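You operate a simulated robot arm through the tools that you are given. There is no shell and no other tool. Be economical: measure what you need, move in short steps, check, and stop when the job is done.

You are at the controls of a simulated two-armed robot. One attempt, no reset.

## Task
Take the pocket scale with blue band on the top of the wooden table and put it away on the top of the bench with green legs. Take the half kilo weight marked out and put it in the recess of the blue tray. Open the drawer marked spares, put the paper roll with green band on the top of the wooden table away in the front of the drawer marked spares, then shut the spares. Put the medium weight with teal ring on top of the tub marked beads with white lid. Shut the top door of blue-handled balance. Fetch the steel block with blue top and set it on the top of the right grey table. Any order will do. Set down upright: half kilo weight marked out.

The check looks at the end state, three seconds after you hand in, the way a careful person would. Anything else that was tipped, shoved, dropped, spilled or broken makes it a failure. Lids that push on must go on centred and level and be pressed home; caps that screw on are set level and turned clockwise until they are tight.

## Robot
Two 7-joint arms with fingered hands on one trunk, on a base that drives. Base frame: it is fixed to the floor where the robot stands at the start and does not move with it; the origin is under the middle of the robot, x ahead of it, y to its left, z up; the surface under the hand at the start is at about z = 860. Units: mm, rad, N and s.
The left shoulder is at the start at [46, 124, 1151], the right one opposite. With the tool pointing down near the work surface each hand reaches from about 440 to 840 mm from the robot's upright axis, wherever it stands, measured 20 degrees to its own side. Places, roughly: drawer marked spares [-2600, -4900, 200]; front of the drawer marked spares [-2600, -5000, 300]; half kilo weight marked out [250, 0, 1000]; medium weight with teal ring [500, -250, 1000]; paper roll with green band (5x5x4 cm) [400, -100, 900]; pocket scale with blue band (6x9x3 cm) [500, 100, 900]; recess of the blue tray (17x13 cm) [-1380, -300, 800]; steel block with blue top (3x3x3 cm) [400, -800, 500]; top door of blue-handled balance [-3300, -5100, 1200]; top of the bench with green legs [600, -2100, 800]; top of the right grey table [-3900, -1400, 800]; tub marked beads with white lid [500, -750, 1000]. Payload 4 kg a hand.
The TCP of each hand is the grasp point between the finger pads, 29 mm short of the fingertips. In the tool frame z runs along the fingers and y along their closing line. The gripper opens to 100 mm. The gripper's body begins 34 mm behind the TCP. The gripper is a hand of 5 fingers: y runs from the thumb to the fingers, the wrist lies at [-15, -105, -177] in the tool frame, and closing takes about 1.5 s.
Orientation is that of the tool frame in the base frame, as a unit quaternion [w, x, y, z]. With the fingers straight down and the wrist toward the robot, the tool's x, y and z point along [0, 1, 0], [1, 0, 0] and [0, 0, -1] of the base frame.

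## Interface
- The arms move only by the tool drive_tool. It takes "left_deltas", "right_deltas" or both (then of equal length, played together; a hand with none holds still); each is text: rows parted by semicolons, each of 6 numbers parted by spaces: the turn, a rotation vector about the tool's x, y, z in rad, then the shift along the tool's x, y, z in mm. In form: rx ry rz dx dy dz; .... A call has 1 to 12 rows; each row is the pose to reach, as a shift and turn from the pose commanded when the call began, along the tool's axes at that moment. "left_fingers" and "right_fingers" are, for a hand that has rows, the opening in per cent of the stroke, from 0 (shut) to 100 (fully open), set as the call begins (left out, the last holds). A row lasts 0.2 s, in which the tool goes at most 50 mm and 0.15 rad; a call with a longer step from one row to the next is refused whole, and so is a gripper value outside its range. Where a pose cannot be reached the arm comes as near as it can. A force on the tool above 40 N (or 10 N above the force at the start of the call, whichever is more), or a blocked arm, ends the call early, and 0.2 s more pass. The fingers move at their own pace (about 45 mm/s each) and stop on an object; they squeeze with about 30 N. The grip force told is the motor's: it shows also when the fingers shut on nothing. Time passes only in rows, and 0.2 s behind the last, so rows that repeat a pose let the fingers close. The reply holds the time, the measured pose of the TCP, the force on the tool along the base axes, the opening and the grip force, in the units named above and with some noise, with the torque about the TCP (base axes, N m) and any sound that the robot's microphone picked up.
- Cameras (640 x 400 px; columns grow to the right, rows downward): "scene" is now at [126.4, -49.7, 1287.7]; the picture's right is [-0.56, -0.83, 0.00], its down [-0.52, 0.35, -0.78] and it looks along [0.65, -0.44, -0.62] (base axes); focal length 214 px, centre (320, 200). "left" rides on the left gripper at [-66, -86, -121] in its tool frame; the picture's right is [-0.76, -0.31, 0.58], its down [0.59, -0.70, 0.40] and it looks along [0.28, 0.64, 0.71] (tool axes); focal length 247 px, centre (320, 200). "right" rides on the right gripper at [66, -86, -121] in its tool frame; the picture's right is [-0.76, 0.31, -0.58], its down [-0.59, -0.70, 0.40] and it looks along [-0.28, 0.64, 0.71] (tool axes); focal length 247 px, centre (320, 200). There is no depth. A picture from a camera that has moved, and an enlarged one, comes with that camera's place and axes in the base frame and with its lens. The place of the scene camera against the robot may be out by one fixed shift of up to 18 mm in any direction.
- snapshot(camera): a new picture of that camera. The clock stands still meanwhile.
- lift_body(by): slides the trunk up (or, below 0, down) by that many mm; the arms and the scene camera ride with it, the base frame stays. It gives what a move gives, with no picture.
- steer(legs): drives the robot by 1 to 6 legs, each [ahead, turn to the left] in mm and rad, along the robot's own axes; the way and the turn of a leg run together, so that a leg with both is an arc; at most 1500 mm and 3.142 rad a leg. The arms and the cameras ride along, it lands a little off, and it stops where it bumps. It gives what a move gives.
- curl_fingers(index, middle, ring, little, thumb_bend, thumb_turn, hand): sets how far each is bent, from 0 (flat) to 100 (curled in); at 30 the hand is open as for a grip, at 70 the pads meet at the TCP. One left out holds its place. A second passes; each finger stops where it meets its share of the squeeze, and holds until it gets a number again. A gripper value or a shape takes the hand back. It gives what a move gives, with no picture; readings hold the bend of each and the force on index, middle, ring, little, thumb and palm. thumb_turn goes from beside the hand (0) to across from the fingers (100), as for a grip.
- grasp_type(shape, hand): the hand has 5 fingers and takes this shape, open, in about a second: jaw (thumb against the fingers, like two jaws); tri (thumb and two fingers); tip (a fingertip pinch); poke (one finger out to press); point (the index stretched); flat (the hand flat); cup (the hand cupped); fist (a fist). The gripper value then closes the fingers along that shape, each until it touches; the sizes above hold for jaw. It gives what a move gives, with no picture.
- head_to(pan, tilt): turns the head with the scene camera to pan (to the left, within 1.396 rad either way) and tilt (down, from -0.506 to 1.204), counted from straight ahead of the robot. It gives what a move gives.
- zoom(camera, box): a new picture of the part [left, top, right, bottom] of that camera's present view, enlarged. The clock stands still meanwhile.
- hand_in(): hands the job in; it is judged then, once.

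Work in short steps. Places have to be worked out from the pictures, the camera data and where the tool is seen: move nearer, look again, correct. Check each grasp and each placing, and mend what went wrong. You have 196 turns and 184 pictures in all, those below and enlarged ones among them. Open the grippers and draw the arms clear of the work before you hand the job in, unless the task says otherwise.

The tools are called after "Emit:" as a command line: name --argument value ..., lists and objects as JSON in quotes. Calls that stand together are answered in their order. drive_tool: Moves the arms, as the interface text tells. Its arguments: {"type":"object","properties":{"left_deltas":{"type":"string"},"left_fingers":{"type":"number"},"right_deltas":{"type":"string"},"right_fingers":{"type":"number"}},"required":[]} The other tools are called the same way: lift_body (by) slides the trunk up or down; grasp_type (shape, hand) gives the hand a shape; curl_fingers (index, middle, ring, little, thumb_bend, thumb_turn, hand) moves the fingers one by one; steer (legs) drives the base; head_to (pan, tilt) turns the head that bears the scene camera; snapshot (camera) takes a picture; zoom (camera, box) takes an enlarged picture of a part of a camera's view; hand_in () hands the job in.

At the start:

```text
time_s: 0.0
left_tool_pos: [549.4, -42.7, 1211.2]
left_orientation: [0.001, 0.704, 0.71, 0.0]
left_ft_force: [0.1, -1.2, -0.4]
left_wrist_torque: [0.03, -0.03, 0.02]
left_grip_width: 99.8
left_gripper_force: 0.0
left_shape: jaw
left_bend: [30.0, 30.0, 30.0, 30.0, 30.0, 98.0]
left_finger forces: [0.1, 0.1, 0.0, 0.0, 0.1, 0.1]
right_tool_pos: [385.3, -487.6, 1163.8]
right_orientation: [0.0, 0.705, 0.709, 0.0]
right_ft_force: [0.7, -0.5, 0.0]
right_wrist_torque: [0.03, 0.01, 0.01]
right_grip_width: 100.0
right_gripper_force: 0.1
right_shape: jaw
right_bend: [30.0, 30.0, 30.0, 30.0, 30.0, 98.0]
right_finger forces: [0.0, 0.0, 0.1, 0.0, 0.0, 0.0]
trunk travel left (down, up): [-350.0, 397.0]
robot x, y, heading: [4.4, 2.1, -0.001]
head pan, tilt: [-0.592, 0.67]
```

scene: 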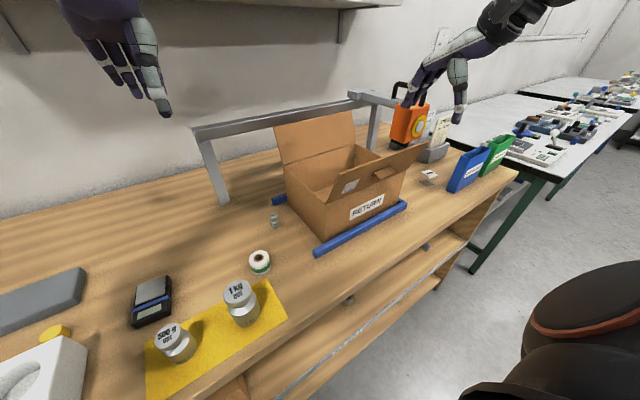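
right: 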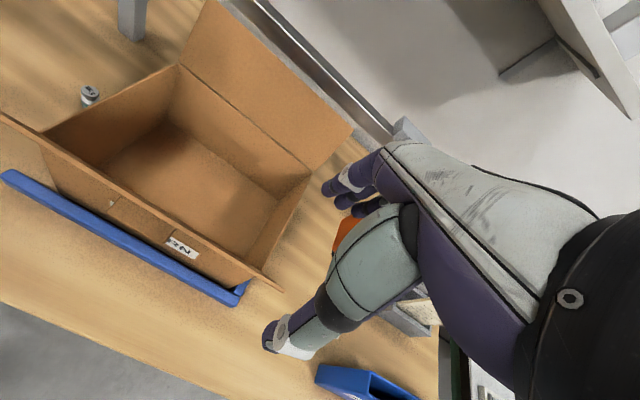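
left: 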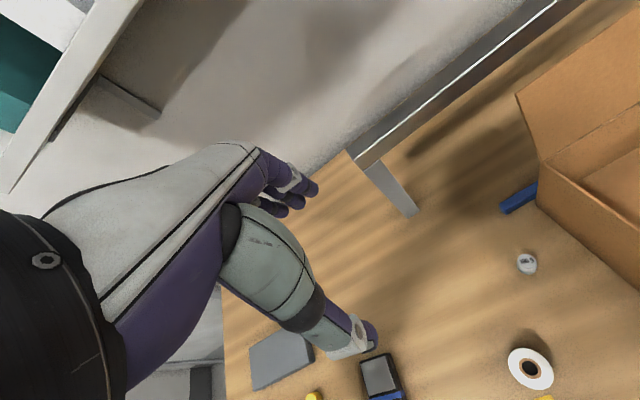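

I start by looking more closely at the table with the scene camera to tell objects apart.

Emit:
zoom --camera "scene" --box '[80, 190, 320, 400]'

Emit:
zoom --camera "scene" --box '[370, 70, 610, 220]'

```text
1.90 times, centred on (200, 295) of scene
camera zoom: at [126.4, -49.7, 1287.7], right [-0.56, -0.83, 0.0], down [-0.52, 0.35, -0.78], along [0.65, -0.44, -0.62], focal length 408 px, centre (549, 19)
```

zoom: 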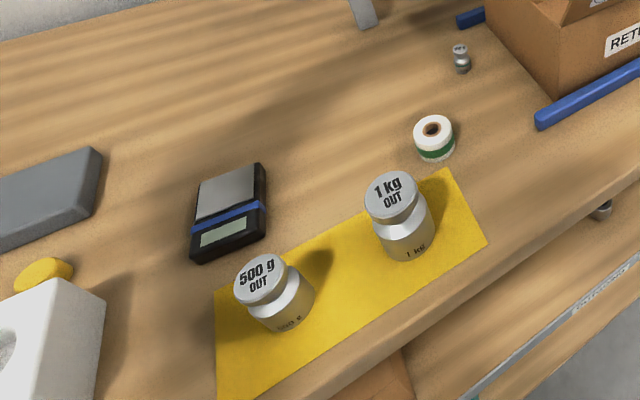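

```text
2.67 times, centred on (490, 145) of scene
camera zoom: at [126.4, -49.7, 1287.7], right [-0.56, -0.83, 0.0], down [-0.52, 0.35, -0.78], along [0.65, -0.44, -0.62], focal length 572 px, centre (-133, 347)
```

zoom: 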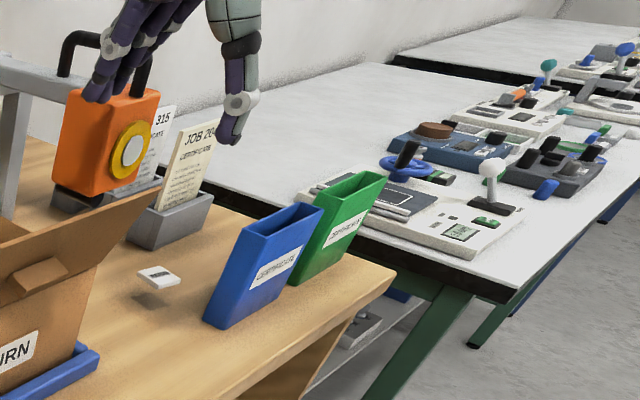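

I look around with the head: straight at the table, then to the right, to see the shelf and tub.

Emit:
head_to --pan 0.0 --tilt 0.9

Emit:
snapshot --camera "scene"

Emit:
head_to --pan -1.2 --tilt 0.5

Emit:
snapshot --camera "scene"

Emit:
head_to --pan -0.9 --tilt 0.9

Emit:
snapshot --camera "scene"

```text
time_s: 1.0
left_tool_pos: [549.9, -42.7, 1210.1]
left_orientation: [-0.001, 0.704, 0.71, 0.0]
left_ft_force: [-0.6, -0.1, 0.3]
left_wrist_torque: [0.04, 0.01, -0.03]
left_grip_width: 99.6
left_gripper_force: 0.0
left_shape: jaw
left_bend: [30.0, 30.0, 30.0, 30.0, 30.0, 98.0]
left_finger forces: [0.0, 0.0, 0.0, 0.1, 0.0, 0.0]
right_tool_pos: [382.5, -488.6, 1162.8]
right_orientation: [0.001, 0.704, 0.71, 0.0]
right_ft_force: [-0.4, 0.8, -0.5]
right_wrist_torque: [-0.01, 0.03, -0.02]
right_grip_width: 99.9
right_gripper_force: 0.0
right_shape: jaw
right_bend: [30.0, 30.0, 30.0, 30.0, 30.0, 98.0]
right_finger forces: [0.0, 0.0, 0.0, 0.0, 0.0, 0.0]
trunk travel left (down, up): [-350.0, 397.0]
robot x, y, heading: [0.2, 1.4, 0.002]
head pan, tilt: [0.0, 0.901]
```

```text
178 pictures are left
camera scene: at [130.5, -1.7, 1269.1], right [0.0, -1.0, 0.0], down [-0.78, 0.0, -0.62], along [0.62, 0.0, -0.78], focal length 214 px, centre (320, 200)
```

scene: 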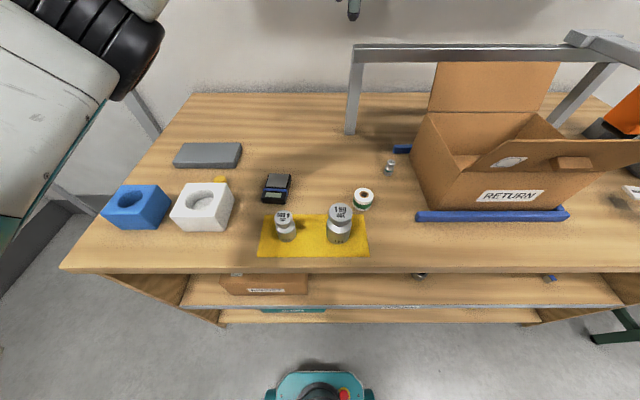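

```text
time_s: 2.4
left_tool_pos: [549.0, -43.8, 1211.2]
left_orientation: [0.0, 0.705, 0.71, 0.0]
left_ft_force: [0.3, -0.1, 1.2]
left_wrist_torque: [-0.01, -0.01, -0.02]
left_grip_width: 99.7
left_gripper_force: 0.1
left_shape: jaw
left_bend: [30.0, 30.0, 30.0, 30.0, 30.0, 98.0]
left_finger forces: [0.0, 0.0, 0.0, 0.1, 0.1, 0.0]
right_tool_pos: [383.9, -489.1, 1163.6]
right_orientation: [0.0, 0.705, 0.709, 0.0]
right_ft_force: [0.1, 0.5, 0.5]
right_wrist_torque: [0.0, -0.02, -0.03]
right_grip_width: 99.8
right_gripper_force: 0.1
right_shape: jaw
right_bend: [30.0, 30.0, 30.0, 30.0, 30.0, 98.0]
right_finger forces: [0.1, 0.0, 0.0, 0.1, 0.0, 0.0]
trunk travel left (down, up): [-350.0, 397.0]
robot x, y, heading: [-0.2, -0.6, 0.003]
head pan, tilt: [-1.201, 0.499]
```

```text
177 pictures are left
camera scene: at [87.9, -86.4, 1302.9], right [-0.93, -0.36, 0.0], down [-0.17, 0.45, -0.88], along [0.32, -0.82, -0.48], focal length 214 px, centre (320, 200)
```

scene: 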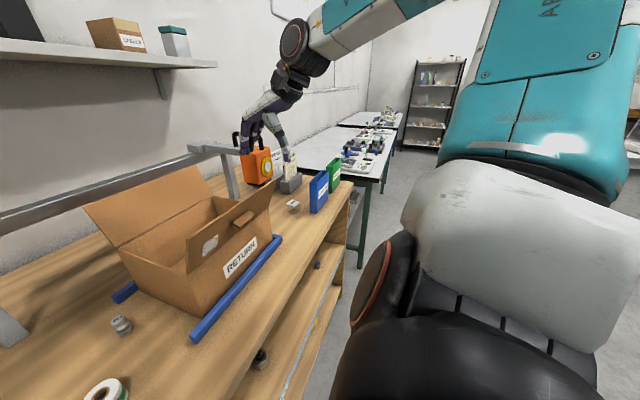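

```text
time_s: 3.3
left_tool_pos: [550.5, -42.9, 1209.9]
left_orientation: [0.001, 0.704, 0.71, 0.0]
left_ft_force: [0.3, -1.1, -0.6]
left_wrist_torque: [0.02, 0.02, -0.02]
left_grip_width: 99.8
left_gripper_force: 0.1
left_shape: jaw
left_bend: [30.0, 30.0, 30.0, 30.0, 30.0, 98.0]
left_finger forces: [0.0, 0.1, 0.1, 0.0, 0.0, 0.0]
right_tool_pos: [384.0, -489.8, 1162.4]
right_orientation: [0.0, 0.705, 0.709, 0.0]
right_ft_force: [0.3, 0.1, -0.2]
right_wrist_torque: [-0.04, 0.0, 0.01]
right_grip_width: 99.7
right_gripper_force: 0.0
right_shape: jaw
right_bend: [30.0, 30.0, 30.0, 30.0, 30.0, 98.0]
right_finger forces: [0.0, 0.0, 0.0, 0.1, 0.0, 0.0]
trunk travel left (down, up): [-350.0, 397.0]
robot x, y, heading: [0.9, -2.2, 0.008]
head pan, tilt: [-0.901, 0.901]
```

```text
176 pictures are left
camera scene: at [101.8, -60.8, 1269.1], right [-0.78, -0.62, 0.0], down [-0.49, 0.61, -0.62], along [0.39, -0.49, -0.78], focal length 214 px, centre (320, 200)
```

scene: 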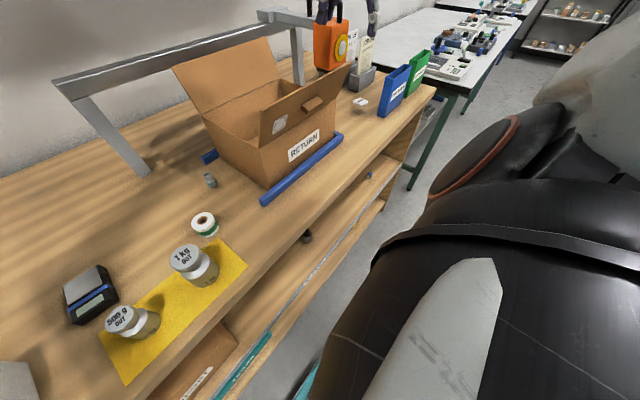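

Next: zooming in on the small weight, tub, and the shelf block.

Emit:
zoom --camera "scene" --box '[170, 150, 270, 250]'

Emit:
zoom --camera "scene" --box '[320, 50, 440, 190]'

Emit:
zoom --camera "left" --box '[460, 180, 640, 300]'

```text
4.00 times, centred on (220, 200) of scene
camera zoom: at [101.8, -60.8, 1269.1], right [-0.78, -0.62, 0.0], down [-0.49, 0.61, -0.62], along [0.39, -0.49, -0.78], focal length 858 px, centre (720, 200)
```

zoom: 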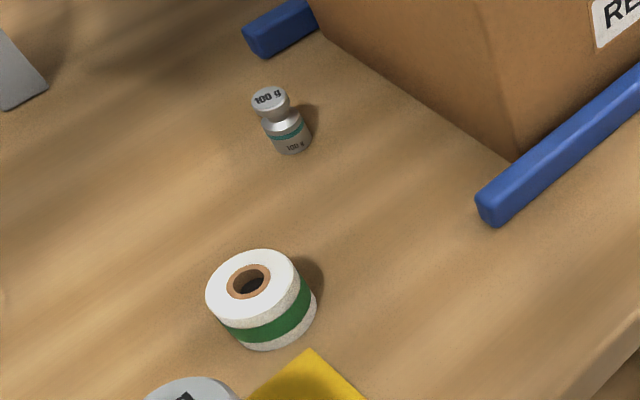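

```text
2.86 times, centred on (380, 120) of scene
camera zoom: at [101.8, -60.8, 1269.1], right [-0.78, -0.62, 0.0], down [-0.49, 0.61, -0.62], along [0.39, -0.49, -0.78], focal length 613 px, centre (149, 429)
```

zoom: 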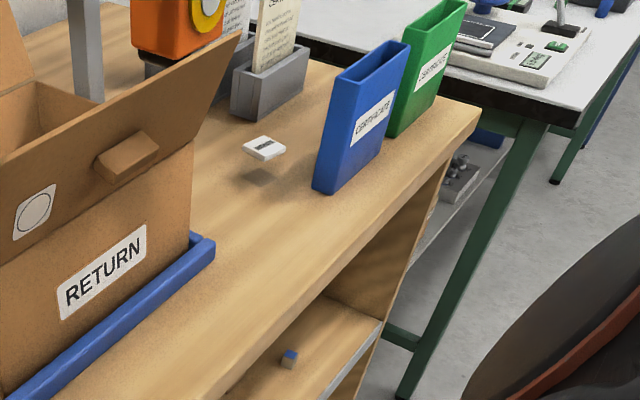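

```text
3.33 times, centred on (550, 240) of left
camera zoom: at [462.9, -108.7, 1330.5], right [-0.3, -0.76, -0.58], down [-0.71, 0.58, -0.4], along [0.64, 0.29, -0.71], focal length 823 px, centre (-447, 67)
```

zoom: 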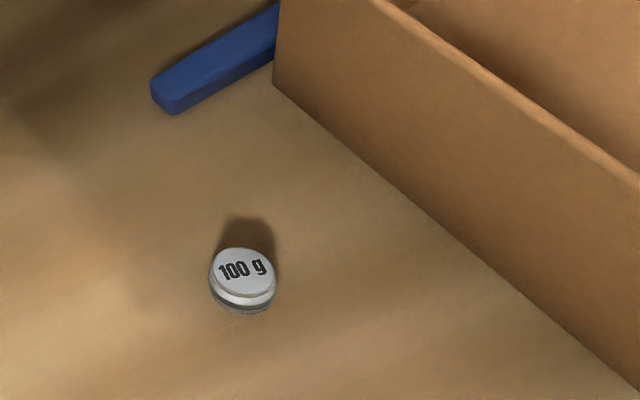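

Items are identified: the 100 g weight with teal ring at about (540,-178), scale at about (469,101), long side along x. I turn the left hand 90° above the scale, and check with its camera.

Emit:
drive_tool --left_deltas "0 0 0.143 13 -7 14; 0 0 0.286 26 -14 28; 0 0 0.428 39 -21 42; 0 0 0.571 52 -28 56; 0 0 0.714 65 -36 70; 0 0 0.857 79 -43 84; 0 0 1.0 92 -50 98; 0 0 1.142 105 -58 112; 0 0 1.285 118 -65 126; 0 0 1.428 131 -72 138; 0 0 1.571 144 -80 150; 0 0 1.571 144 -80 150"

Emit:
snapshot --camera "left"

Emit:
head_to --pan 0.1 --tilt 0.8

Emit:
snapshot --camera "scene"

```text
time_s: 5.9
left_tool_pos: [467.7, 99.6, 1059.6]
left_orientation: [0.0, 1.0, 0.004, 0.0]
left_ft_force: [-0.9, 0.2, -0.2]
left_wrist_torque: [0.01, 0.01, 0.02]
left_grip_width: 99.6
left_gripper_force: 0.2
left_shape: jaw
left_bend: [30.0, 30.0, 30.0, 30.0, 30.0, 98.0]
left_finger forces: [0.0, 0.0, 0.1, 0.0, 0.0, 0.1]
right_tool_pos: [384.4, -488.0, 1162.7]
right_orientation: [0.0, 0.704, 0.71, 0.001]
right_ft_force: [0.0, -0.5, -0.1]
right_wrist_torque: [0.01, 0.03, 0.0]
right_grip_width: 99.7
right_gripper_force: 0.1
right_shape: jaw
right_bend: [30.0, 30.0, 30.0, 30.0, 30.0, 98.0]
right_finger forces: [0.0, 0.0, 0.0, 0.0, 0.0, 0.1]
trunk travel left (down, up): [-350.0, 397.0]
robot x, y, heading: [-0.5, -1.1, 0.001]
head pan, tilt: [-0.901, 0.901]
```

```text
172 pictures are left
camera left: at [399.4, 186.0, 1179.8], right [-0.76, 0.3, -0.58], down [0.58, 0.71, -0.4], along [0.29, -0.64, -0.71], focal length 247 px, centre (320, 200)
```

left: 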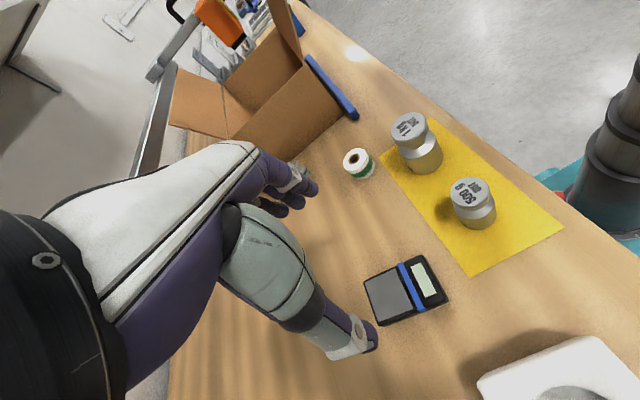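

```text
time_s: 7.1
left_tool_pos: [466.5, 98.7, 1058.8]
left_orientation: [-0.001, 1.0, 0.005, 0.0]
left_ft_force: [0.6, -0.7, 0.0]
left_wrist_torque: [0.02, 0.04, 0.02]
left_grip_width: 99.9
left_gripper_force: 0.0
left_shape: jaw
left_bend: [30.0, 30.0, 30.0, 30.0, 30.0, 98.0]
left_finger forces: [0.0, 0.1, 0.0, 0.0, 0.0, 0.0]
right_tool_pos: [383.6, -489.7, 1163.3]
right_orientation: [0.0, 0.705, 0.709, 0.0]
right_ft_force: [0.7, -0.4, 1.0]
right_wrist_torque: [-0.04, 0.01, -0.01]
right_grip_width: 99.9
right_gripper_force: 0.0
right_shape: jaw
right_bend: [30.0, 30.0, 30.0, 30.0, 30.0, 98.0]
right_finger forces: [0.0, 0.0, 0.1, 0.0, 0.0, 0.0]
trunk travel left (down, up): [-350.0, 397.0]
robot x, y, heading: [-1.5, -1.9, -0.0]
head pan, tilt: [0.099, 0.799]
```

```text
171 pictures are left
camera scene: at [135.2, 6.4, 1277.0], right [0.1, -1.0, 0.0], down [-0.71, -0.07, -0.7], along [0.69, 0.07, -0.72], focal length 214 px, centre (320, 200)
```

scene: 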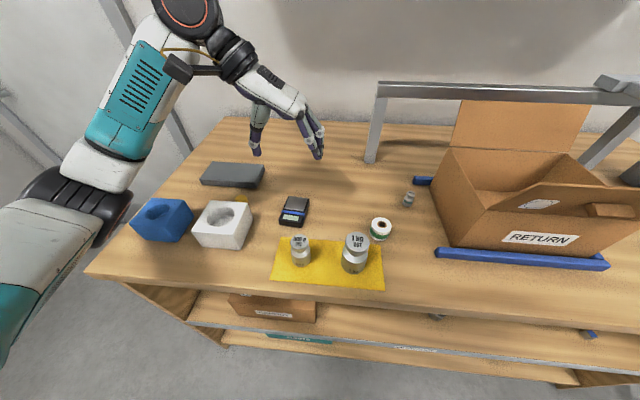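

Scale centre is about (468,108), yaw slightly -0.13. I descend over it with open hand.

Emit:
drive_tool --left_deltas "0 0 0.07 1 -4 35; 0 0 0.13 1 -9 70; 0 0 0.13 1 -9 105; 0 0 0.13 1 -9 130; 0 0 0.13 1 -9 150; 0 0 0.13 1 -9 161" --left_fingers 100

Emit:
snapshot --camera "left"

Emit:
zoom --camera "scene" --box '[220, 100, 380, 260]'

```text
time_s: 8.5
left_tool_pos: [467.8, 107.8, 898.3]
left_orientation: [0.0, 0.998, -0.061, 0.0]
left_ft_force: [0.5, 0.2, 0.3]
left_wrist_torque: [0.0, 0.02, 0.0]
left_grip_width: 99.8
left_gripper_force: 0.0
left_shape: jaw
left_bend: [30.0, 30.0, 30.0, 30.0, 30.0, 98.0]
left_finger forces: [0.0, 0.1, 0.1, 0.0, 0.0, 0.0]
right_tool_pos: [383.8, -488.6, 1162.4]
right_orientation: [0.0, 0.705, 0.71, 0.0]
right_ft_force: [0.7, -0.5, -0.8]
right_wrist_torque: [-0.01, -0.01, 0.03]
right_grip_width: 99.8
right_gripper_force: 0.2
right_shape: jaw
right_bend: [30.0, 30.0, 30.0, 30.0, 30.0, 98.0]
right_finger forces: [0.0, 0.0, 0.0, 0.0, 0.0, 0.0]
trunk travel left (down, up): [-350.0, 397.0]
robot x, y, heading: [-4.1, -4.6, 0.003]
head pan, tilt: [0.099, 0.799]
```

```text
170 pictures are left
camera left: at [411.1, 202.8, 1018.3], right [-0.71, 0.4, -0.58], down [0.67, 0.63, -0.4], along [0.2, -0.67, -0.71], focal length 247 px, centre (320, 200)
```

left: 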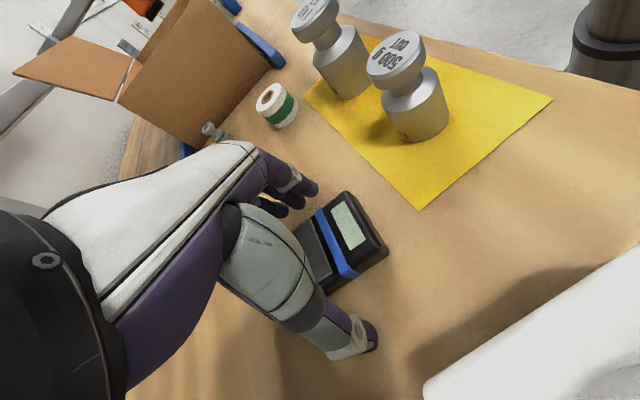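

```text
2.50 times, centred on (300, 180) of scene
camera zoom: at [135.2, 6.6, 1277.0], right [0.1, -1.0, 0.0], down [-0.71, -0.07, -0.7], along [0.69, 0.07, -0.72], focal length 536 px, centre (370, 250)
```

zoom: 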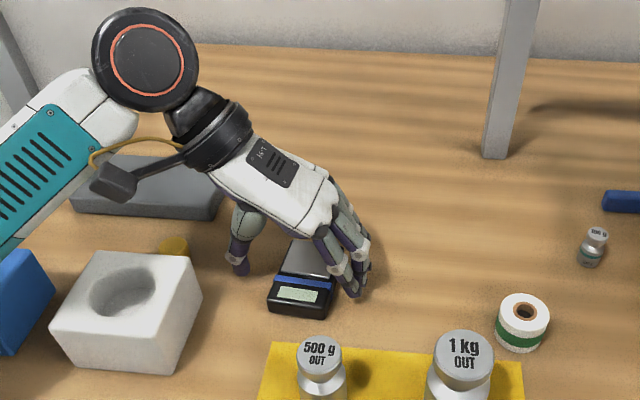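

Hand is straddling the scale properly. I close.

Emit:
drive_tool --left_deltas "0 0 0 0 0 0; 0 0 0 0 0 0; 0 0 0 0 0 0; 0 0 0 0 0 0; 0 0 0 0 0 0; 0 0 0 0 0 0; 0 0 0 0 0 0; 0 0 0 0 0 0" --left_fingers 0

Emit:
zoom --camera "scene" --box '[220, 100, 380, 260]'

```text
time_s: 10.3
left_tool_pos: [467.4, 109.0, 898.8]
left_orientation: [-0.001, 0.998, -0.061, 0.0]
left_ft_force: [-0.2, 0.2, -0.8]
left_wrist_torque: [0.01, 0.02, 0.05]
left_grip_width: 51.8
left_gripper_force: 30.1
left_shape: jaw
left_bend: [40.0, 42.0, 74.0, 52.0, 33.0, 99.0]
left_finger forces: [15.2, 7.6, 3.5, 0.0, 26.2, 0.0]
right_tool_pos: [384.6, -486.9, 1163.0]
right_orientation: [0.0, 0.704, 0.71, 0.0]
right_ft_force: [-0.3, 0.2, 0.6]
right_wrist_torque: [-0.07, -0.03, -0.02]
right_grip_width: 99.6
right_gripper_force: 0.0
right_shape: jaw
right_bend: [30.0, 30.0, 30.0, 30.0, 30.0, 98.0]
right_finger forces: [0.1, 0.0, 0.0, 0.0, 0.0, 0.0]
trunk travel left (down, up): [-350.0, 397.0]
robot x, y, heading: [0.2, 1.1, -0.002]
head pan, tilt: [0.099, 0.799]
```

```text
2.50 times, centred on (300, 180) of scene
camera zoom: at [135.3, 6.5, 1276.9], right [0.1, -1.0, 0.0], down [-0.71, -0.07, -0.7], along [0.69, 0.07, -0.72], focal length 536 px, centre (370, 250)
```

zoom: 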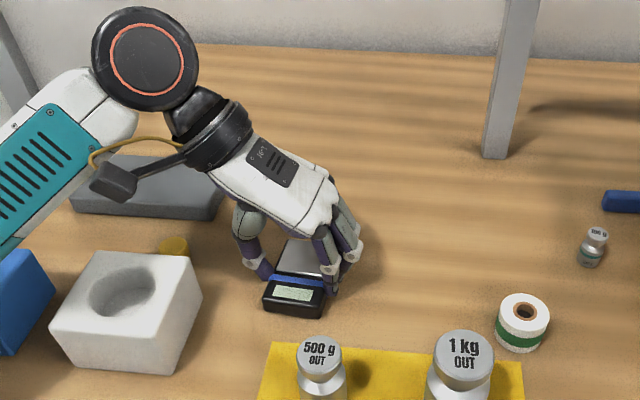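

Firm grip on the scale (30 N). Lifting it and moving the hand left, clear of the right-hand workspace.

Emit:
drive_tool --left_deltas "0 0 0 0 0 -15; 0 0 0 0 0 -40; 0 0 0 0 0 -80; 0 0 0 0 0 -120; 0 0 0 0 0 -160; 0 0 0 0 -15 -190; 0 0 0 0 -40 -200; 0 0 0 0 -60 -200"

Emit:
snapshot --camera "left"

```text
time_s: 12.1
left_tool_pos: [477.4, 169.3, 1100.5]
left_orientation: [0.0, 0.998, -0.061, -0.001]
left_ft_force: [-0.4, 0.0, -1.9]
left_wrist_torque: [0.05, 0.02, 0.0]
left_grip_width: 51.9
left_gripper_force: 29.9
left_shape: jaw
left_bend: [40.0, 42.0, 74.0, 52.0, 33.0, 99.0]
left_finger forces: [15.1, 7.7, 3.5, 0.0, 26.3, 0.0]
right_tool_pos: [383.4, -487.6, 1163.9]
right_orientation: [0.0, 0.705, 0.709, 0.0]
right_ft_force: [0.3, -0.9, 0.3]
right_wrist_torque: [0.01, 0.01, -0.01]
right_grip_width: 99.8
right_gripper_force: 0.0
right_shape: jaw
right_bend: [30.0, 30.0, 30.0, 30.0, 30.0, 98.0]
right_finger forces: [0.0, 0.0, 0.0, 0.1, 0.0, 0.0]
trunk travel left (down, up): [-350.0, 397.0]
robot x, y, heading: [-0.6, -1.9, 0.001]
head pan, tilt: [0.099, 0.799]
```

```text
167 pictures are left
camera left: at [421.5, 263.5, 1220.1], right [-0.71, 0.4, -0.58], down [0.67, 0.63, -0.4], along [0.2, -0.67, -0.71], focal length 247 px, centre (320, 200)
```

left: 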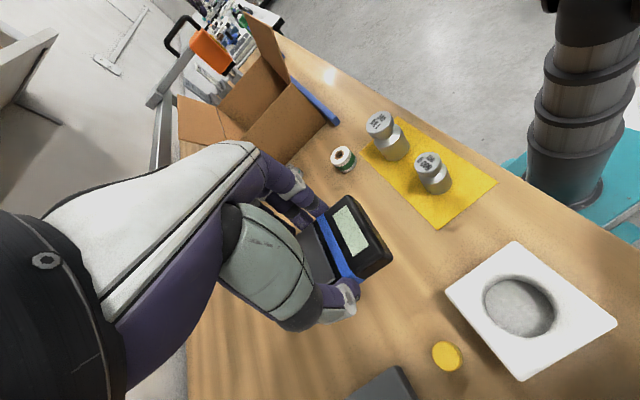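

Scale held securely. Now the right hand: tri shape, and move in front of the box to above the 100 g weight at about (534,-178).

Emit:
grasp_type --hand "right" --shape "tri"

Emit:
drive_tool --right_deltas "0 0 0 45 0 0; 0 0 0 90 0 0; 0 0 0 135 0 0; 0 0 0 180 0 0; 0 0 0 225 0 0; 0 0 0 270 10 0; 0 0 0 310 35 0; 0 0 0 310 75 0; 0 0 0 310 115 10; 0 0 0 310 135 50; 0 0 0 310 135 90; 0 0 0 310 135 103"

Emit:
snapshot --camera "right"

Emit:
head_to --pan -0.3 --tilt 0.75

Emit:
snapshot --camera "scene"

```text
time_s: 13.0
left_tool_pos: [478.7, 168.3, 1099.8]
left_orientation: [-0.001, 0.998, -0.061, -0.001]
left_ft_force: [-0.8, -0.6, -2.6]
left_wrist_torque: [-0.02, 0.03, 0.03]
left_grip_width: 51.8
left_gripper_force: 30.0
left_shape: jaw
left_bend: [40.0, 42.0, 74.0, 52.0, 33.0, 99.0]
left_finger forces: [15.2, 7.6, 3.6, 0.1, 26.2, 0.1]
right_tool_pos: [384.7, -489.6, 1162.4]
right_orientation: [-0.001, 0.705, 0.709, 0.0]
right_ft_force: [-1.1, -0.7, 0.5]
right_wrist_torque: [-0.02, 0.01, -0.02]
right_grip_width: 99.7
right_gripper_force: 0.1
right_shape: tri
right_bend: [30.0, 30.0, 99.0, 99.0, 30.0, 98.0]
right_finger forces: [0.0, 0.0, 0.1, 0.1, 0.0, 0.0]
trunk travel left (down, up): [-350.0, 397.0]
robot x, y, heading: [0.2, -1.4, -0.002]
head pan, tilt: [0.099, 0.799]
```

```text
time_s: 15.6
left_tool_pos: [479.0, 168.9, 1100.0]
left_orientation: [0.0, 0.998, -0.06, -0.001]
left_ft_force: [-0.6, -1.2, -1.8]
left_wrist_torque: [0.0, 0.03, -0.02]
left_grip_width: 51.9
left_gripper_force: 30.2
left_shape: jaw
left_bend: [40.0, 42.0, 74.0, 52.0, 33.0, 99.0]
left_finger forces: [15.3, 7.6, 3.5, 0.1, 26.3, 0.0]
right_tool_pos: [510.4, -338.1, 1032.5]
right_orientation: [-0.027, 0.679, 0.733, 0.034]
right_ft_force: [0.0, 0.0, 0.5]
right_wrist_torque: [0.04, 0.02, 0.0]
right_grip_width: 99.9
right_gripper_force: 0.0
right_shape: tri
right_bend: [30.0, 30.0, 99.0, 99.0, 30.0, 98.0]
right_finger forces: [0.0, 0.0, 0.0, 0.0, 0.1, 0.0]
right hand out of reach, approached as far as the arm can: row 2, 3, 4, 5, 6, 7, 8, 9, 10, 11, 12
trunk travel left (down, up): [-350.0, 397.0]
robot x, y, heading: [2.1, 0.2, 0.0]
head pan, tilt: [0.099, 0.799]
```

```text
166 pictures are left
camera right: at [420.0, -291.5, 1159.5], right [0.36, -0.78, 0.52], down [-0.65, -0.6, -0.46], along [0.67, -0.17, -0.73], focal length 247 px, centre (320, 200)
```

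right: 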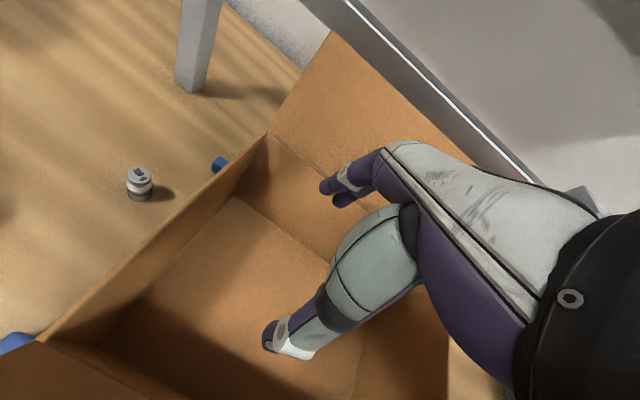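

```text
time_s: 16.5
left_tool_pos: [476.7, 168.7, 1099.7]
left_orientation: [0.0, 0.998, -0.062, -0.001]
left_ft_force: [0.2, 0.1, -2.5]
left_wrist_torque: [-0.02, 0.03, 0.0]
left_grip_width: 52.0
left_gripper_force: 30.0
left_shape: jaw
left_bend: [40.0, 42.0, 74.0, 52.0, 33.0, 99.0]
left_finger forces: [15.1, 7.5, 3.5, 0.0, 26.3, 0.0]
right_tool_pos: [510.5, -337.4, 1034.1]
right_orientation: [-0.026, 0.679, 0.733, 0.034]
right_ft_force: [-0.4, 0.1, -0.9]
right_wrist_torque: [0.0, -0.01, 0.03]
right_grip_width: 99.8
right_gripper_force: 0.0
right_shape: tri
right_bend: [30.0, 30.0, 99.0, 99.0, 30.0, 98.0]
right_finger forces: [0.0, 0.0, 0.0, 0.0, 0.0, 0.0]
trunk travel left (down, up): [-350.0, 397.0]
robot x, y, heading: [2.7, -1.9, 0.003]
head pan, tilt: [-0.3, 0.75]
```

```text
165 pictures are left
camera scene: at [134.3, -25.8, 1280.9], right [-0.29, -0.96, 0.0], down [-0.65, 0.2, -0.73], along [0.7, -0.22, -0.68], focal length 214 px, centre (320, 200)
```

scene: 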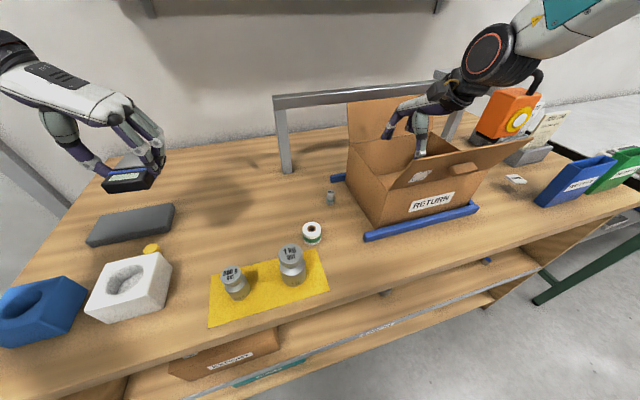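

The close-in path hit the arm's limits; hand sits over the box unharmed. I raise it straight up, then move left at larger x.

Emit:
drive_tool --right_deltas "0 0 0 0 0 -40; 0 0 0 0 0 -80; 0 0 0 0 0 -120; 0 0 0 0 0 -150"

```text
time_s: 17.5
left_tool_pos: [477.3, 168.8, 1100.0]
left_orientation: [0.0, 0.998, -0.062, 0.0]
left_ft_force: [-0.2, 0.3, -1.1]
left_wrist_torque: [-0.03, 0.03, -0.02]
left_grip_width: 51.8
left_gripper_force: 29.5
left_shape: jaw
left_bend: [40.0, 42.0, 74.0, 52.0, 33.0, 99.0]
left_finger forces: [15.2, 7.6, 3.5, 0.0, 26.3, 0.0]
right_tool_pos: [514.9, -354.6, 1185.9]
right_orientation: [-0.028, 0.676, 0.735, 0.036]
right_ft_force: [-0.1, -0.1, 0.2]
right_wrist_torque: [0.01, 0.03, -0.04]
right_grip_width: 99.7
right_gripper_force: 0.1
right_shape: tri
right_bend: [30.0, 30.0, 99.0, 99.0, 30.0, 98.0]
right_finger forces: [0.0, 0.1, 0.0, 0.0, 0.1, 0.0]
right hand out of reach, approached as far as the arm can: row 3, 4
trunk travel left (down, up): [-350.0, 397.0]
robot x, y, heading: [0.2, 1.1, -0.001]
head pan, tilt: [-0.3, 0.75]
```

Try shifting to y≈-178 while correcting the orientation.

Emit:
drive_tool --right_deltas "0 -0.02 0.02 0 15 0; 0.01 -0.05 0.05 0 30 0; 0.01 -0.09 0.083 0 35 0; 0.01 -0.09 0.083 30 35 0; 0.01 -0.09 0.083 60 35 0; 0.01 -0.09 0.083 90 35 0; 0.01 -0.09 0.083 120 35 0; 0.01 -0.09 0.083 150 35 0; 0.01 -0.09 0.083 177 35 0"

```text
time_s: 19.5
left_tool_pos: [478.2, 169.4, 1099.9]
left_orientation: [0.001, 0.998, -0.061, 0.0]
left_ft_force: [-0.5, 0.3, -1.8]
left_wrist_torque: [0.01, -0.01, -0.02]
left_grip_width: 52.0
left_gripper_force: 30.1
left_shape: jaw
left_bend: [40.0, 42.0, 74.0, 52.0, 33.0, 99.0]
left_finger forces: [15.2, 7.5, 3.5, 0.0, 26.2, 0.0]
right_tool_pos: [545.3, -369.2, 1181.9]
right_orientation: [-0.014, 0.68, 0.733, 0.022]
right_ft_force: [-0.2, 0.3, -0.2]
right_wrist_torque: [0.01, 0.01, 0.01]
right_grip_width: 99.8
right_gripper_force: 0.1
right_shape: tri
right_bend: [30.0, 30.0, 99.0, 99.0, 30.0, 98.0]
right_finger forces: [0.1, 0.1, 0.0, 0.0, 0.0, 0.0]
right hand out of reach, approached as far as the arm can: row 1, 2, 3, 4, 5, 6, 7, 8, 9
trunk travel left (down, up): [-350.0, 397.0]
robot x, y, heading: [0.1, 2.0, -0.001]
head pan, tilt: [-0.3, 0.75]
```

The arm wants the wrist swung outward. I test whether an outward yaw unlocks the motion.

Emit:
drive_tool --right_deltas "0 0 -0.12 0 0 0; 0 0 -0.24 0 0 0; 0 0 -0.36 0 0 0; 0 0 -0.48 30 0 0; 0 0 -0.48 60 0 0; 0 0 -0.48 90 0 0; 0 0 -0.48 120 0 0; 0 0 -0.48 150 0 0; 0 0 -0.48 180 0 0"

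```text
time_s: 21.5
left_tool_pos: [477.6, 169.7, 1099.3]
left_orientation: [0.0, 0.998, -0.061, -0.002]
left_ft_force: [0.2, 0.8, -1.9]
left_wrist_torque: [0.02, 0.04, -0.02]
left_grip_width: 52.0
left_gripper_force: 29.8
left_shape: jaw
left_bend: [40.0, 42.0, 74.0, 52.0, 33.0, 99.0]
left_finger forces: [15.3, 7.6, 3.4, 0.1, 26.3, 0.0]
right_tool_pos: [532.6, -193.3, 1185.5]
right_orientation: [-0.008, 0.486, 0.874, 0.024]
right_ft_force: [0.2, -0.8, 0.0]
right_wrist_torque: [-0.02, -0.01, 0.03]
right_grip_width: 99.9
right_gripper_force: 0.1
right_shape: tri
right_bend: [30.0, 30.0, 99.0, 99.0, 30.0, 98.0]
right_finger forces: [0.1, 0.0, 0.0, 0.0, 0.0, 0.0]
trunk travel left (down, up): [-350.0, 397.0]
robot x, y, heading: [0.7, -0.3, 0.002]
head pan, tilt: [-0.3, 0.75]
```

Position reached with wrist yawed outward ~0.55. I test yawing back toward zero from here.

Emit:
drive_tool --right_deltas "0 0 0.12 0 0 0; 0 0 0.24 0 0 0; 0 0 0.36 0 0 0; 0 0 0.48 0 0 0; 0 0 0.56 0 0 0"

```text
time_s: 22.7
left_tool_pos: [477.9, 168.5, 1099.3]
left_orientation: [0.0, 0.998, -0.06, 0.0]
left_ft_force: [0.1, 0.6, -1.5]
left_wrist_torque: [0.02, -0.01, 0.01]
left_grip_width: 51.5
left_gripper_force: 30.0
left_shape: jaw
left_bend: [40.0, 42.0, 74.0, 52.0, 33.0, 99.0]
left_finger forces: [15.3, 7.6, 3.4, 0.0, 26.3, 0.1]
right_tool_pos: [530.4, -340.8, 1163.3]
right_orientation: [-0.028, 0.672, 0.739, 0.044]
right_ft_force: [-0.2, 0.3, 0.5]
right_wrist_torque: [-0.01, 0.0, 0.03]
right_grip_width: 100.0
right_gripper_force: 0.1
right_shape: tri
right_bend: [30.0, 30.0, 99.0, 99.0, 30.0, 98.0]
right_finger forces: [0.0, 0.1, 0.0, 0.0, 0.0, 0.0]
right hand out of reach, approached as far as the arm can: row 1, 2, 3, 4, 5
trunk travel left (down, up): [-350.0, 397.0]
robot x, y, heading: [0.3, 1.1, 0.003]
head pan, tilt: [-0.3, 0.75]
```

The right arm has a yaw limit coupled to azimuth. I shift the base ~200 mm left (back-arc, pivot, forward-arc) so the weight lies further to the right of the robot.

Emit:
steer --legs '[[-400, -0.5], [0, 1.0], [400, -0.5]]'

Emit:
snapshot --camera "scene"

Emit:
snapshot --camera "right"

```text
time_s: 29.9
left_tool_pos: [474.8, 365.5, 1099.9]
left_orientation: [0.0, 0.998, -0.059, 0.0]
left_ft_force: [-0.4, 0.7, -2.0]
left_wrist_torque: [-0.02, 0.0, -0.02]
left_grip_width: 51.7
left_gripper_force: 29.2
left_shape: jaw
left_bend: [40.0, 42.0, 74.0, 52.0, 33.0, 99.0]
left_finger forces: [15.3, 7.5, 3.5, 0.0, 26.3, 0.0]
right_tool_pos: [531.3, -143.5, 1164.4]
right_orientation: [-0.029, 0.67, 0.741, 0.043]
right_ft_force: [0.4, 0.5, -0.3]
right_wrist_torque: [0.02, 0.02, 0.0]
right_grip_width: 99.7
right_gripper_force: 0.1
right_shape: tri
right_bend: [30.0, 30.0, 99.0, 99.0, 30.0, 98.0]
right_finger forces: [0.0, 0.0, 0.0, 0.1, 0.0, 0.0]
trunk travel left (down, up): [-350.0, 397.0]
robot x, y, heading: [-2.1, 197.0, 0.012]
head pan, tilt: [-0.3, 0.75]
```

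```text
164 pictures are left
camera scene: at [133.1, 173.9, 1281.2], right [-0.28, -0.96, 0.0], down [-0.65, 0.19, -0.73], along [0.7, -0.21, -0.68], focal length 214 px, centre (320, 200)
```

scene: 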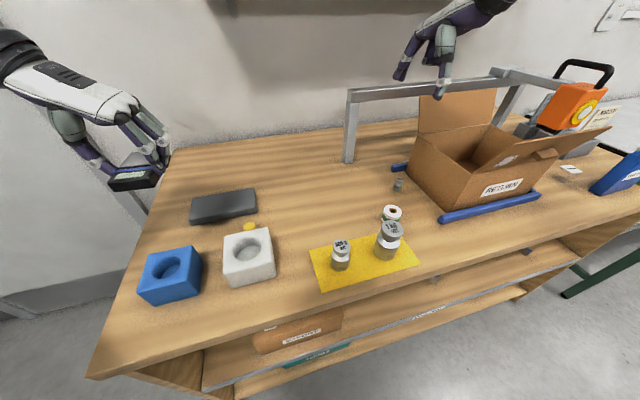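

```text
163 pictures are left
camera right: at [437.3, -100.6, 1290.9], right [0.37, -0.78, 0.51], down [-0.63, -0.61, -0.47], along [0.68, -0.14, -0.72], focal length 247 px, centre (320, 200)
```

right: 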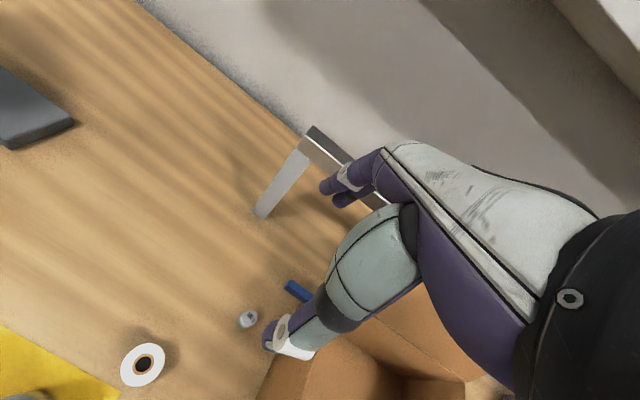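

Base shifted as planned; the weight computes to (537,-176). I straighten the right hand and lower it above the weight.

Emit:
drive_tool --right_deltas "0.005 -0.03 0.03 -12 0 30; 0.01 -0.06 0.06 -24 -1 60; 0.02 -0.10 0.10 -36 -2 95; 0.02 -0.10 0.10 -48 -2 125; 0.02 -0.10 0.10 -48 -2 145"

Emit:
snapshot --camera "right"

```text
time_s: 31.1
left_tool_pos: [477.1, 366.0, 1100.8]
left_orientation: [0.0, 0.998, -0.059, -0.001]
left_ft_force: [-0.2, 0.0, -1.9]
left_wrist_torque: [-0.03, 0.04, 0.02]
left_grip_width: 51.7
left_gripper_force: 30.4
left_shape: jaw
left_bend: [40.0, 42.0, 74.0, 52.0, 33.0, 99.0]
left_finger forces: [15.2, 7.6, 3.4, 0.0, 26.4, 0.0]
right_tool_pos: [537.5, -191.9, 1011.7]
right_orientation: [-0.004, 0.704, 0.71, 0.005]
right_ft_force: [0.3, 0.9, 0.6]
right_wrist_torque: [-0.04, 0.0, 0.01]
right_grip_width: 100.2
right_gripper_force: 0.1
right_shape: tri
right_bend: [30.0, 30.0, 99.0, 99.0, 30.0, 98.0]
right_finger forces: [0.1, 0.0, 0.0, 0.1, 0.0, 0.1]
right hand out of reach, approached as far as the arm can: row 2, 3, 4, 5
trunk travel left (down, up): [-350.0, 397.0]
robot x, y, heading: [-0.1, 196.0, 0.02]
head pan, tilt: [-0.3, 0.75]
```

```text
162 pictures are left
camera right: at [451.5, -130.3, 1134.9], right [0.31, -0.76, 0.57], down [-0.7, -0.59, -0.41], along [0.64, -0.27, -0.71], focal length 247 px, centre (320, 200)
```

right: 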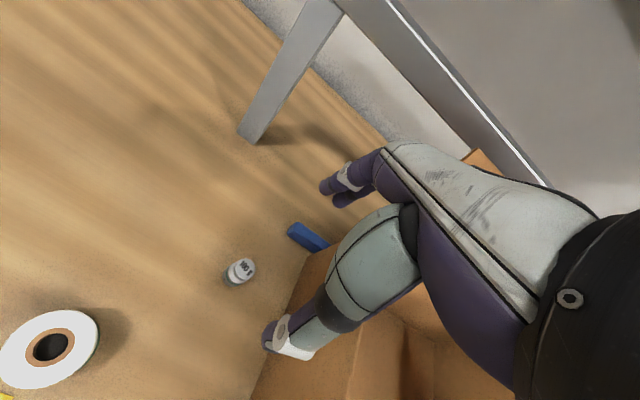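

Weight is 14 mm further left; I allow slight outward yaw and shift.

Emit:
drive_tool --right_deltas "0 0 -0.06 5 -1 0; 0 0 -0.12 10 -2 0; 0 0 -0.15 15 -3 0; 0 0 -0.15 15 -3 0"

```text
time_s: 32.1
left_tool_pos: [477.6, 366.4, 1100.3]
left_orientation: [0.0, 0.998, -0.059, 0.0]
left_ft_force: [0.2, -0.3, -1.7]
left_wrist_torque: [-0.01, 0.01, 0.02]
left_grip_width: 51.6
left_gripper_force: 30.4
left_shape: jaw
left_bend: [40.0, 42.0, 74.0, 52.0, 33.0, 99.0]
left_finger forces: [15.3, 7.6, 3.5, 0.1, 26.4, 0.0]
right_tool_pos: [534.2, -177.7, 1011.6]
right_orientation: [0.0, 0.652, 0.758, 0.001]
right_ft_force: [-0.3, -0.3, 0.1]
right_wrist_torque: [-0.02, -0.01, -0.02]
right_grip_width: 99.9
right_gripper_force: 0.1
right_shape: tri
right_bend: [30.0, 30.0, 99.0, 99.0, 30.0, 98.0]
right_finger forces: [0.0, 0.0, 0.0, 0.0, 0.0, 0.1]
trunk travel left (down, up): [-350.0, 397.0]
robot x, y, heading: [-1.3, 194.3, 0.019]
head pan, tilt: [-0.3, 0.75]
```

Exactly over the weight and reachable. I descend partway and look.

Emit:
drive_tool --right_deltas "0 0 0 0 0 30; 0 0 0 0 0 55; 0 0 0 0 0 70"

Emit:
snapshot --camera "right"

Emit:
zoom --camera "scene" --box '[340, 60, 500, 220]'

```text
time_s: 32.9
left_tool_pos: [475.0, 366.0, 1100.1]
left_orientation: [0.001, 0.998, -0.059, -0.001]
left_ft_force: [0.4, -0.6, -2.2]
left_wrist_torque: [0.02, -0.02, 0.01]
left_grip_width: 51.3
left_gripper_force: 29.8
left_shape: jaw
left_bend: [40.0, 42.0, 74.0, 52.0, 33.0, 99.0]
left_finger forces: [15.1, 7.6, 3.5, 0.0, 26.4, 0.1]
right_tool_pos: [535.3, -178.1, 941.7]
right_orientation: [0.0, 0.652, 0.758, 0.001]
right_ft_force: [-0.6, 0.0, -0.4]
right_wrist_torque: [0.01, -0.02, 0.02]
right_grip_width: 99.8
right_gripper_force: 0.0
right_shape: tri
right_bend: [30.0, 30.0, 99.0, 99.0, 30.0, 98.0]
right_finger forces: [0.1, 0.0, 0.0, 0.1, 0.1, 0.0]
trunk travel left (down, up): [-350.0, 397.0]
robot x, y, heading: [-2.6, 196.4, 0.018]
head pan, tilt: [-0.3, 0.75]
```

```text
161 pictures are left
camera right: at [440.4, -127.1, 1064.6], right [0.42, -0.7, 0.58], down [-0.61, -0.69, -0.4], along [0.68, -0.18, -0.71], focal length 247 px, centre (320, 200)
```

right: 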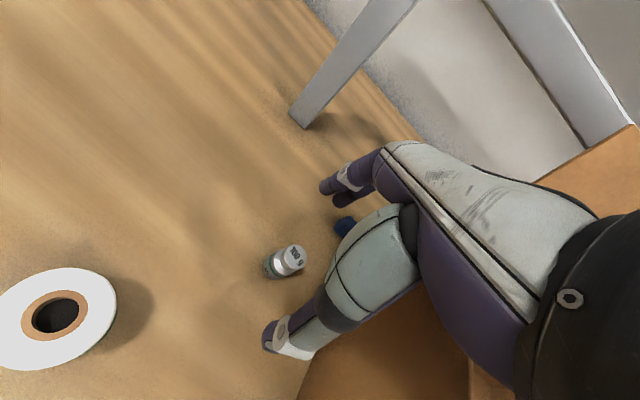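

```text
2.50 times, centred on (420, 140) of scene
camera zoom: at [134.4, 172.9, 1280.9], right [-0.28, -0.96, 0.0], down [-0.66, 0.19, -0.73], along [0.7, -0.21, -0.68], focal length 536 px, centre (70, 350)
```

zoom: 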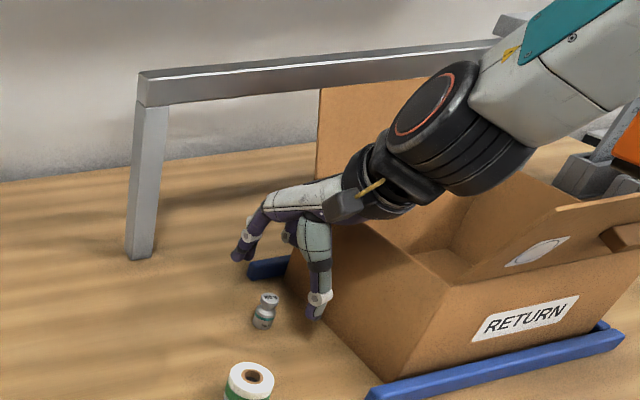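

Geometry predicts the weight exactly at the grasp axis and the box rim is cleared. Descend to grip height and close.

Emit:
drive_tool --right_deltas "0 0 0 0 0 25; 0 0 0 0 0 40; 0 0 0 0 0 48"

Emit:
drive_tool --right_deltas "0 0 0 0 0 0; 0 0 0 0 0 0; 0 0 0 0 0 0; 0 0 0 0 0 0; 0 0 0 0 0 0; 0 0 0 0 0 0; 0 0 0 0 0 0; 0 0 0 0 0 0; 0 0 0 0 0 0" --right_fingers 0

Emit:
snapshot --camera "right"

```text
time_s: 33.7
left_tool_pos: [476.0, 364.5, 1100.0]
left_orientation: [0.0, 0.998, -0.059, 0.0]
left_ft_force: [0.2, -0.2, -1.8]
left_wrist_torque: [0.01, 0.01, 0.02]
left_grip_width: 51.6
left_gripper_force: 29.7
left_shape: jaw
left_bend: [40.0, 42.0, 74.0, 52.0, 33.0, 99.0]
left_finger forces: [15.2, 7.6, 3.4, 0.0, 26.3, 0.0]
right_tool_pos: [535.4, -175.8, 895.1]
right_orientation: [0.0, 0.653, 0.758, 0.002]
right_ft_force: [-0.5, -0.2, 0.6]
right_wrist_torque: [0.01, 0.0, 0.01]
right_grip_width: 99.7
right_gripper_force: 0.0
right_shape: tri
right_bend: [30.0, 30.0, 99.0, 99.0, 30.0, 98.0]
right_finger forces: [0.0, 0.0, 0.1, 0.0, 0.0, 0.0]
trunk travel left (down, up): [-350.0, 397.0]
robot x, y, heading: [-2.7, 197.0, 0.015]
head pan, tilt: [-0.3, 0.75]
```

```text
time_s: 35.7
left_tool_pos: [475.8, 365.1, 1099.8]
left_orientation: [0.0, 0.998, -0.059, -0.001]
left_ft_force: [0.4, 0.2, -1.9]
left_wrist_torque: [0.02, 0.02, -0.03]
left_grip_width: 51.8
left_gripper_force: 29.3
left_shape: jaw
left_bend: [40.0, 42.0, 74.0, 52.0, 33.0, 99.0]
left_finger forces: [15.1, 7.5, 3.5, 0.0, 26.4, 0.0]
right_tool_pos: [535.4, -176.3, 894.7]
right_orientation: [0.0, 0.652, 0.758, 0.002]
right_ft_force: [-0.1, 0.5, 0.1]
right_wrist_torque: [0.03, 0.01, -0.01]
right_grip_width: 12.7
right_gripper_force: 29.8
right_shape: tri
right_bend: [67.0, 60.0, 100.0, 100.0, 57.0, 100.0]
right_finger forces: [11.4, 15.0, 0.0, 0.0, 26.2, 0.0]
trunk travel left (down, up): [-350.0, 397.0]
robot x, y, heading: [-2.8, 192.2, 0.017]
head pan, tilt: [-0.3, 0.75]
```

```text
159 pictures are left
camera right: at [440.6, -125.5, 1017.8], right [0.42, -0.7, 0.58], down [-0.61, -0.69, -0.4], along [0.68, -0.18, -0.71], focal length 247 px, centre (320, 200)
```

right: 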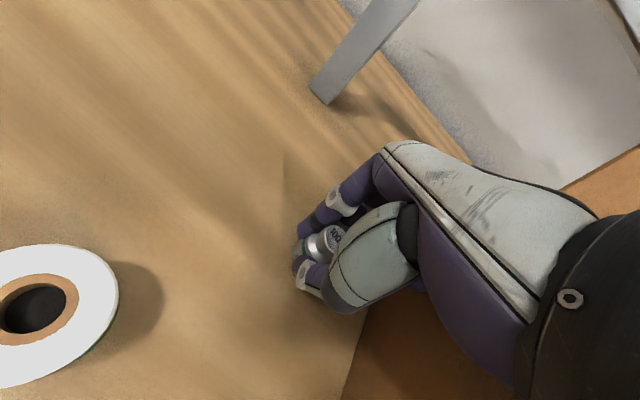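

Weight gripped. Lift it straight up.

Emit:
drive_tool --right_deltas "0 0 0 0 0 -15; 0 0 0 0 0 -45; 0 0 0 0 0 -90; 0 0 0 0 0 -135; 0 0 0 0 0 -180; 0 0 0 0 0 -225; 0 0 0 0 0 -260"

Emit:
snapshot --camera "right"

```text
time_s: 37.3
left_tool_pos: [476.4, 364.8, 1100.0]
left_orientation: [0.0, 0.998, -0.059, 0.0]
left_ft_force: [0.1, 0.0, -1.3]
left_wrist_torque: [0.0, -0.03, 0.01]
left_grip_width: 51.5
left_gripper_force: 30.1
left_shape: jaw
left_bend: [40.0, 42.0, 74.0, 52.0, 33.0, 99.0]
left_finger forces: [15.1, 7.6, 3.5, 0.1, 26.3, 0.0]
right_tool_pos: [535.6, -178.2, 1155.7]
right_orientation: [0.001, 0.653, 0.758, 0.001]
right_ft_force: [0.0, 0.1, -1.3]
right_wrist_torque: [0.0, 0.0, 0.0]
right_grip_width: 12.7
right_gripper_force: 29.8
right_shape: tri
right_bend: [67.0, 60.0, 100.0, 100.0, 57.0, 100.0]
right_finger forces: [11.9, 15.4, 0.1, 0.0, 26.0, 0.0]
trunk travel left (down, up): [-350.0, 397.0]
robot x, y, heading: [2.1, 199.1, 0.017]
head pan, tilt: [-0.3, 0.75]
```

```text
158 pictures are left
camera right: at [441.1, -127.6, 1278.1], right [0.42, -0.7, 0.58], down [-0.61, -0.69, -0.4], along [0.68, -0.18, -0.71], focal length 247 px, centre (320, 200)
```

right: 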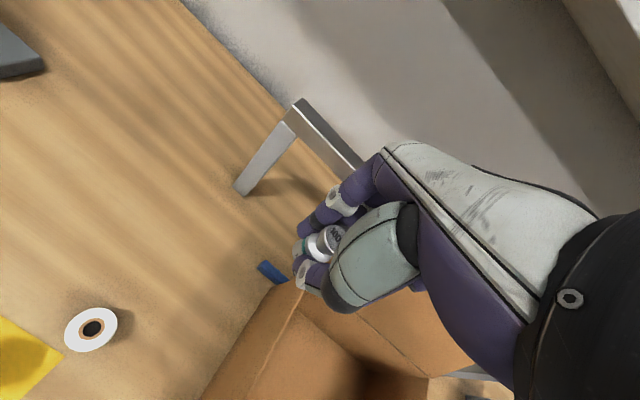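

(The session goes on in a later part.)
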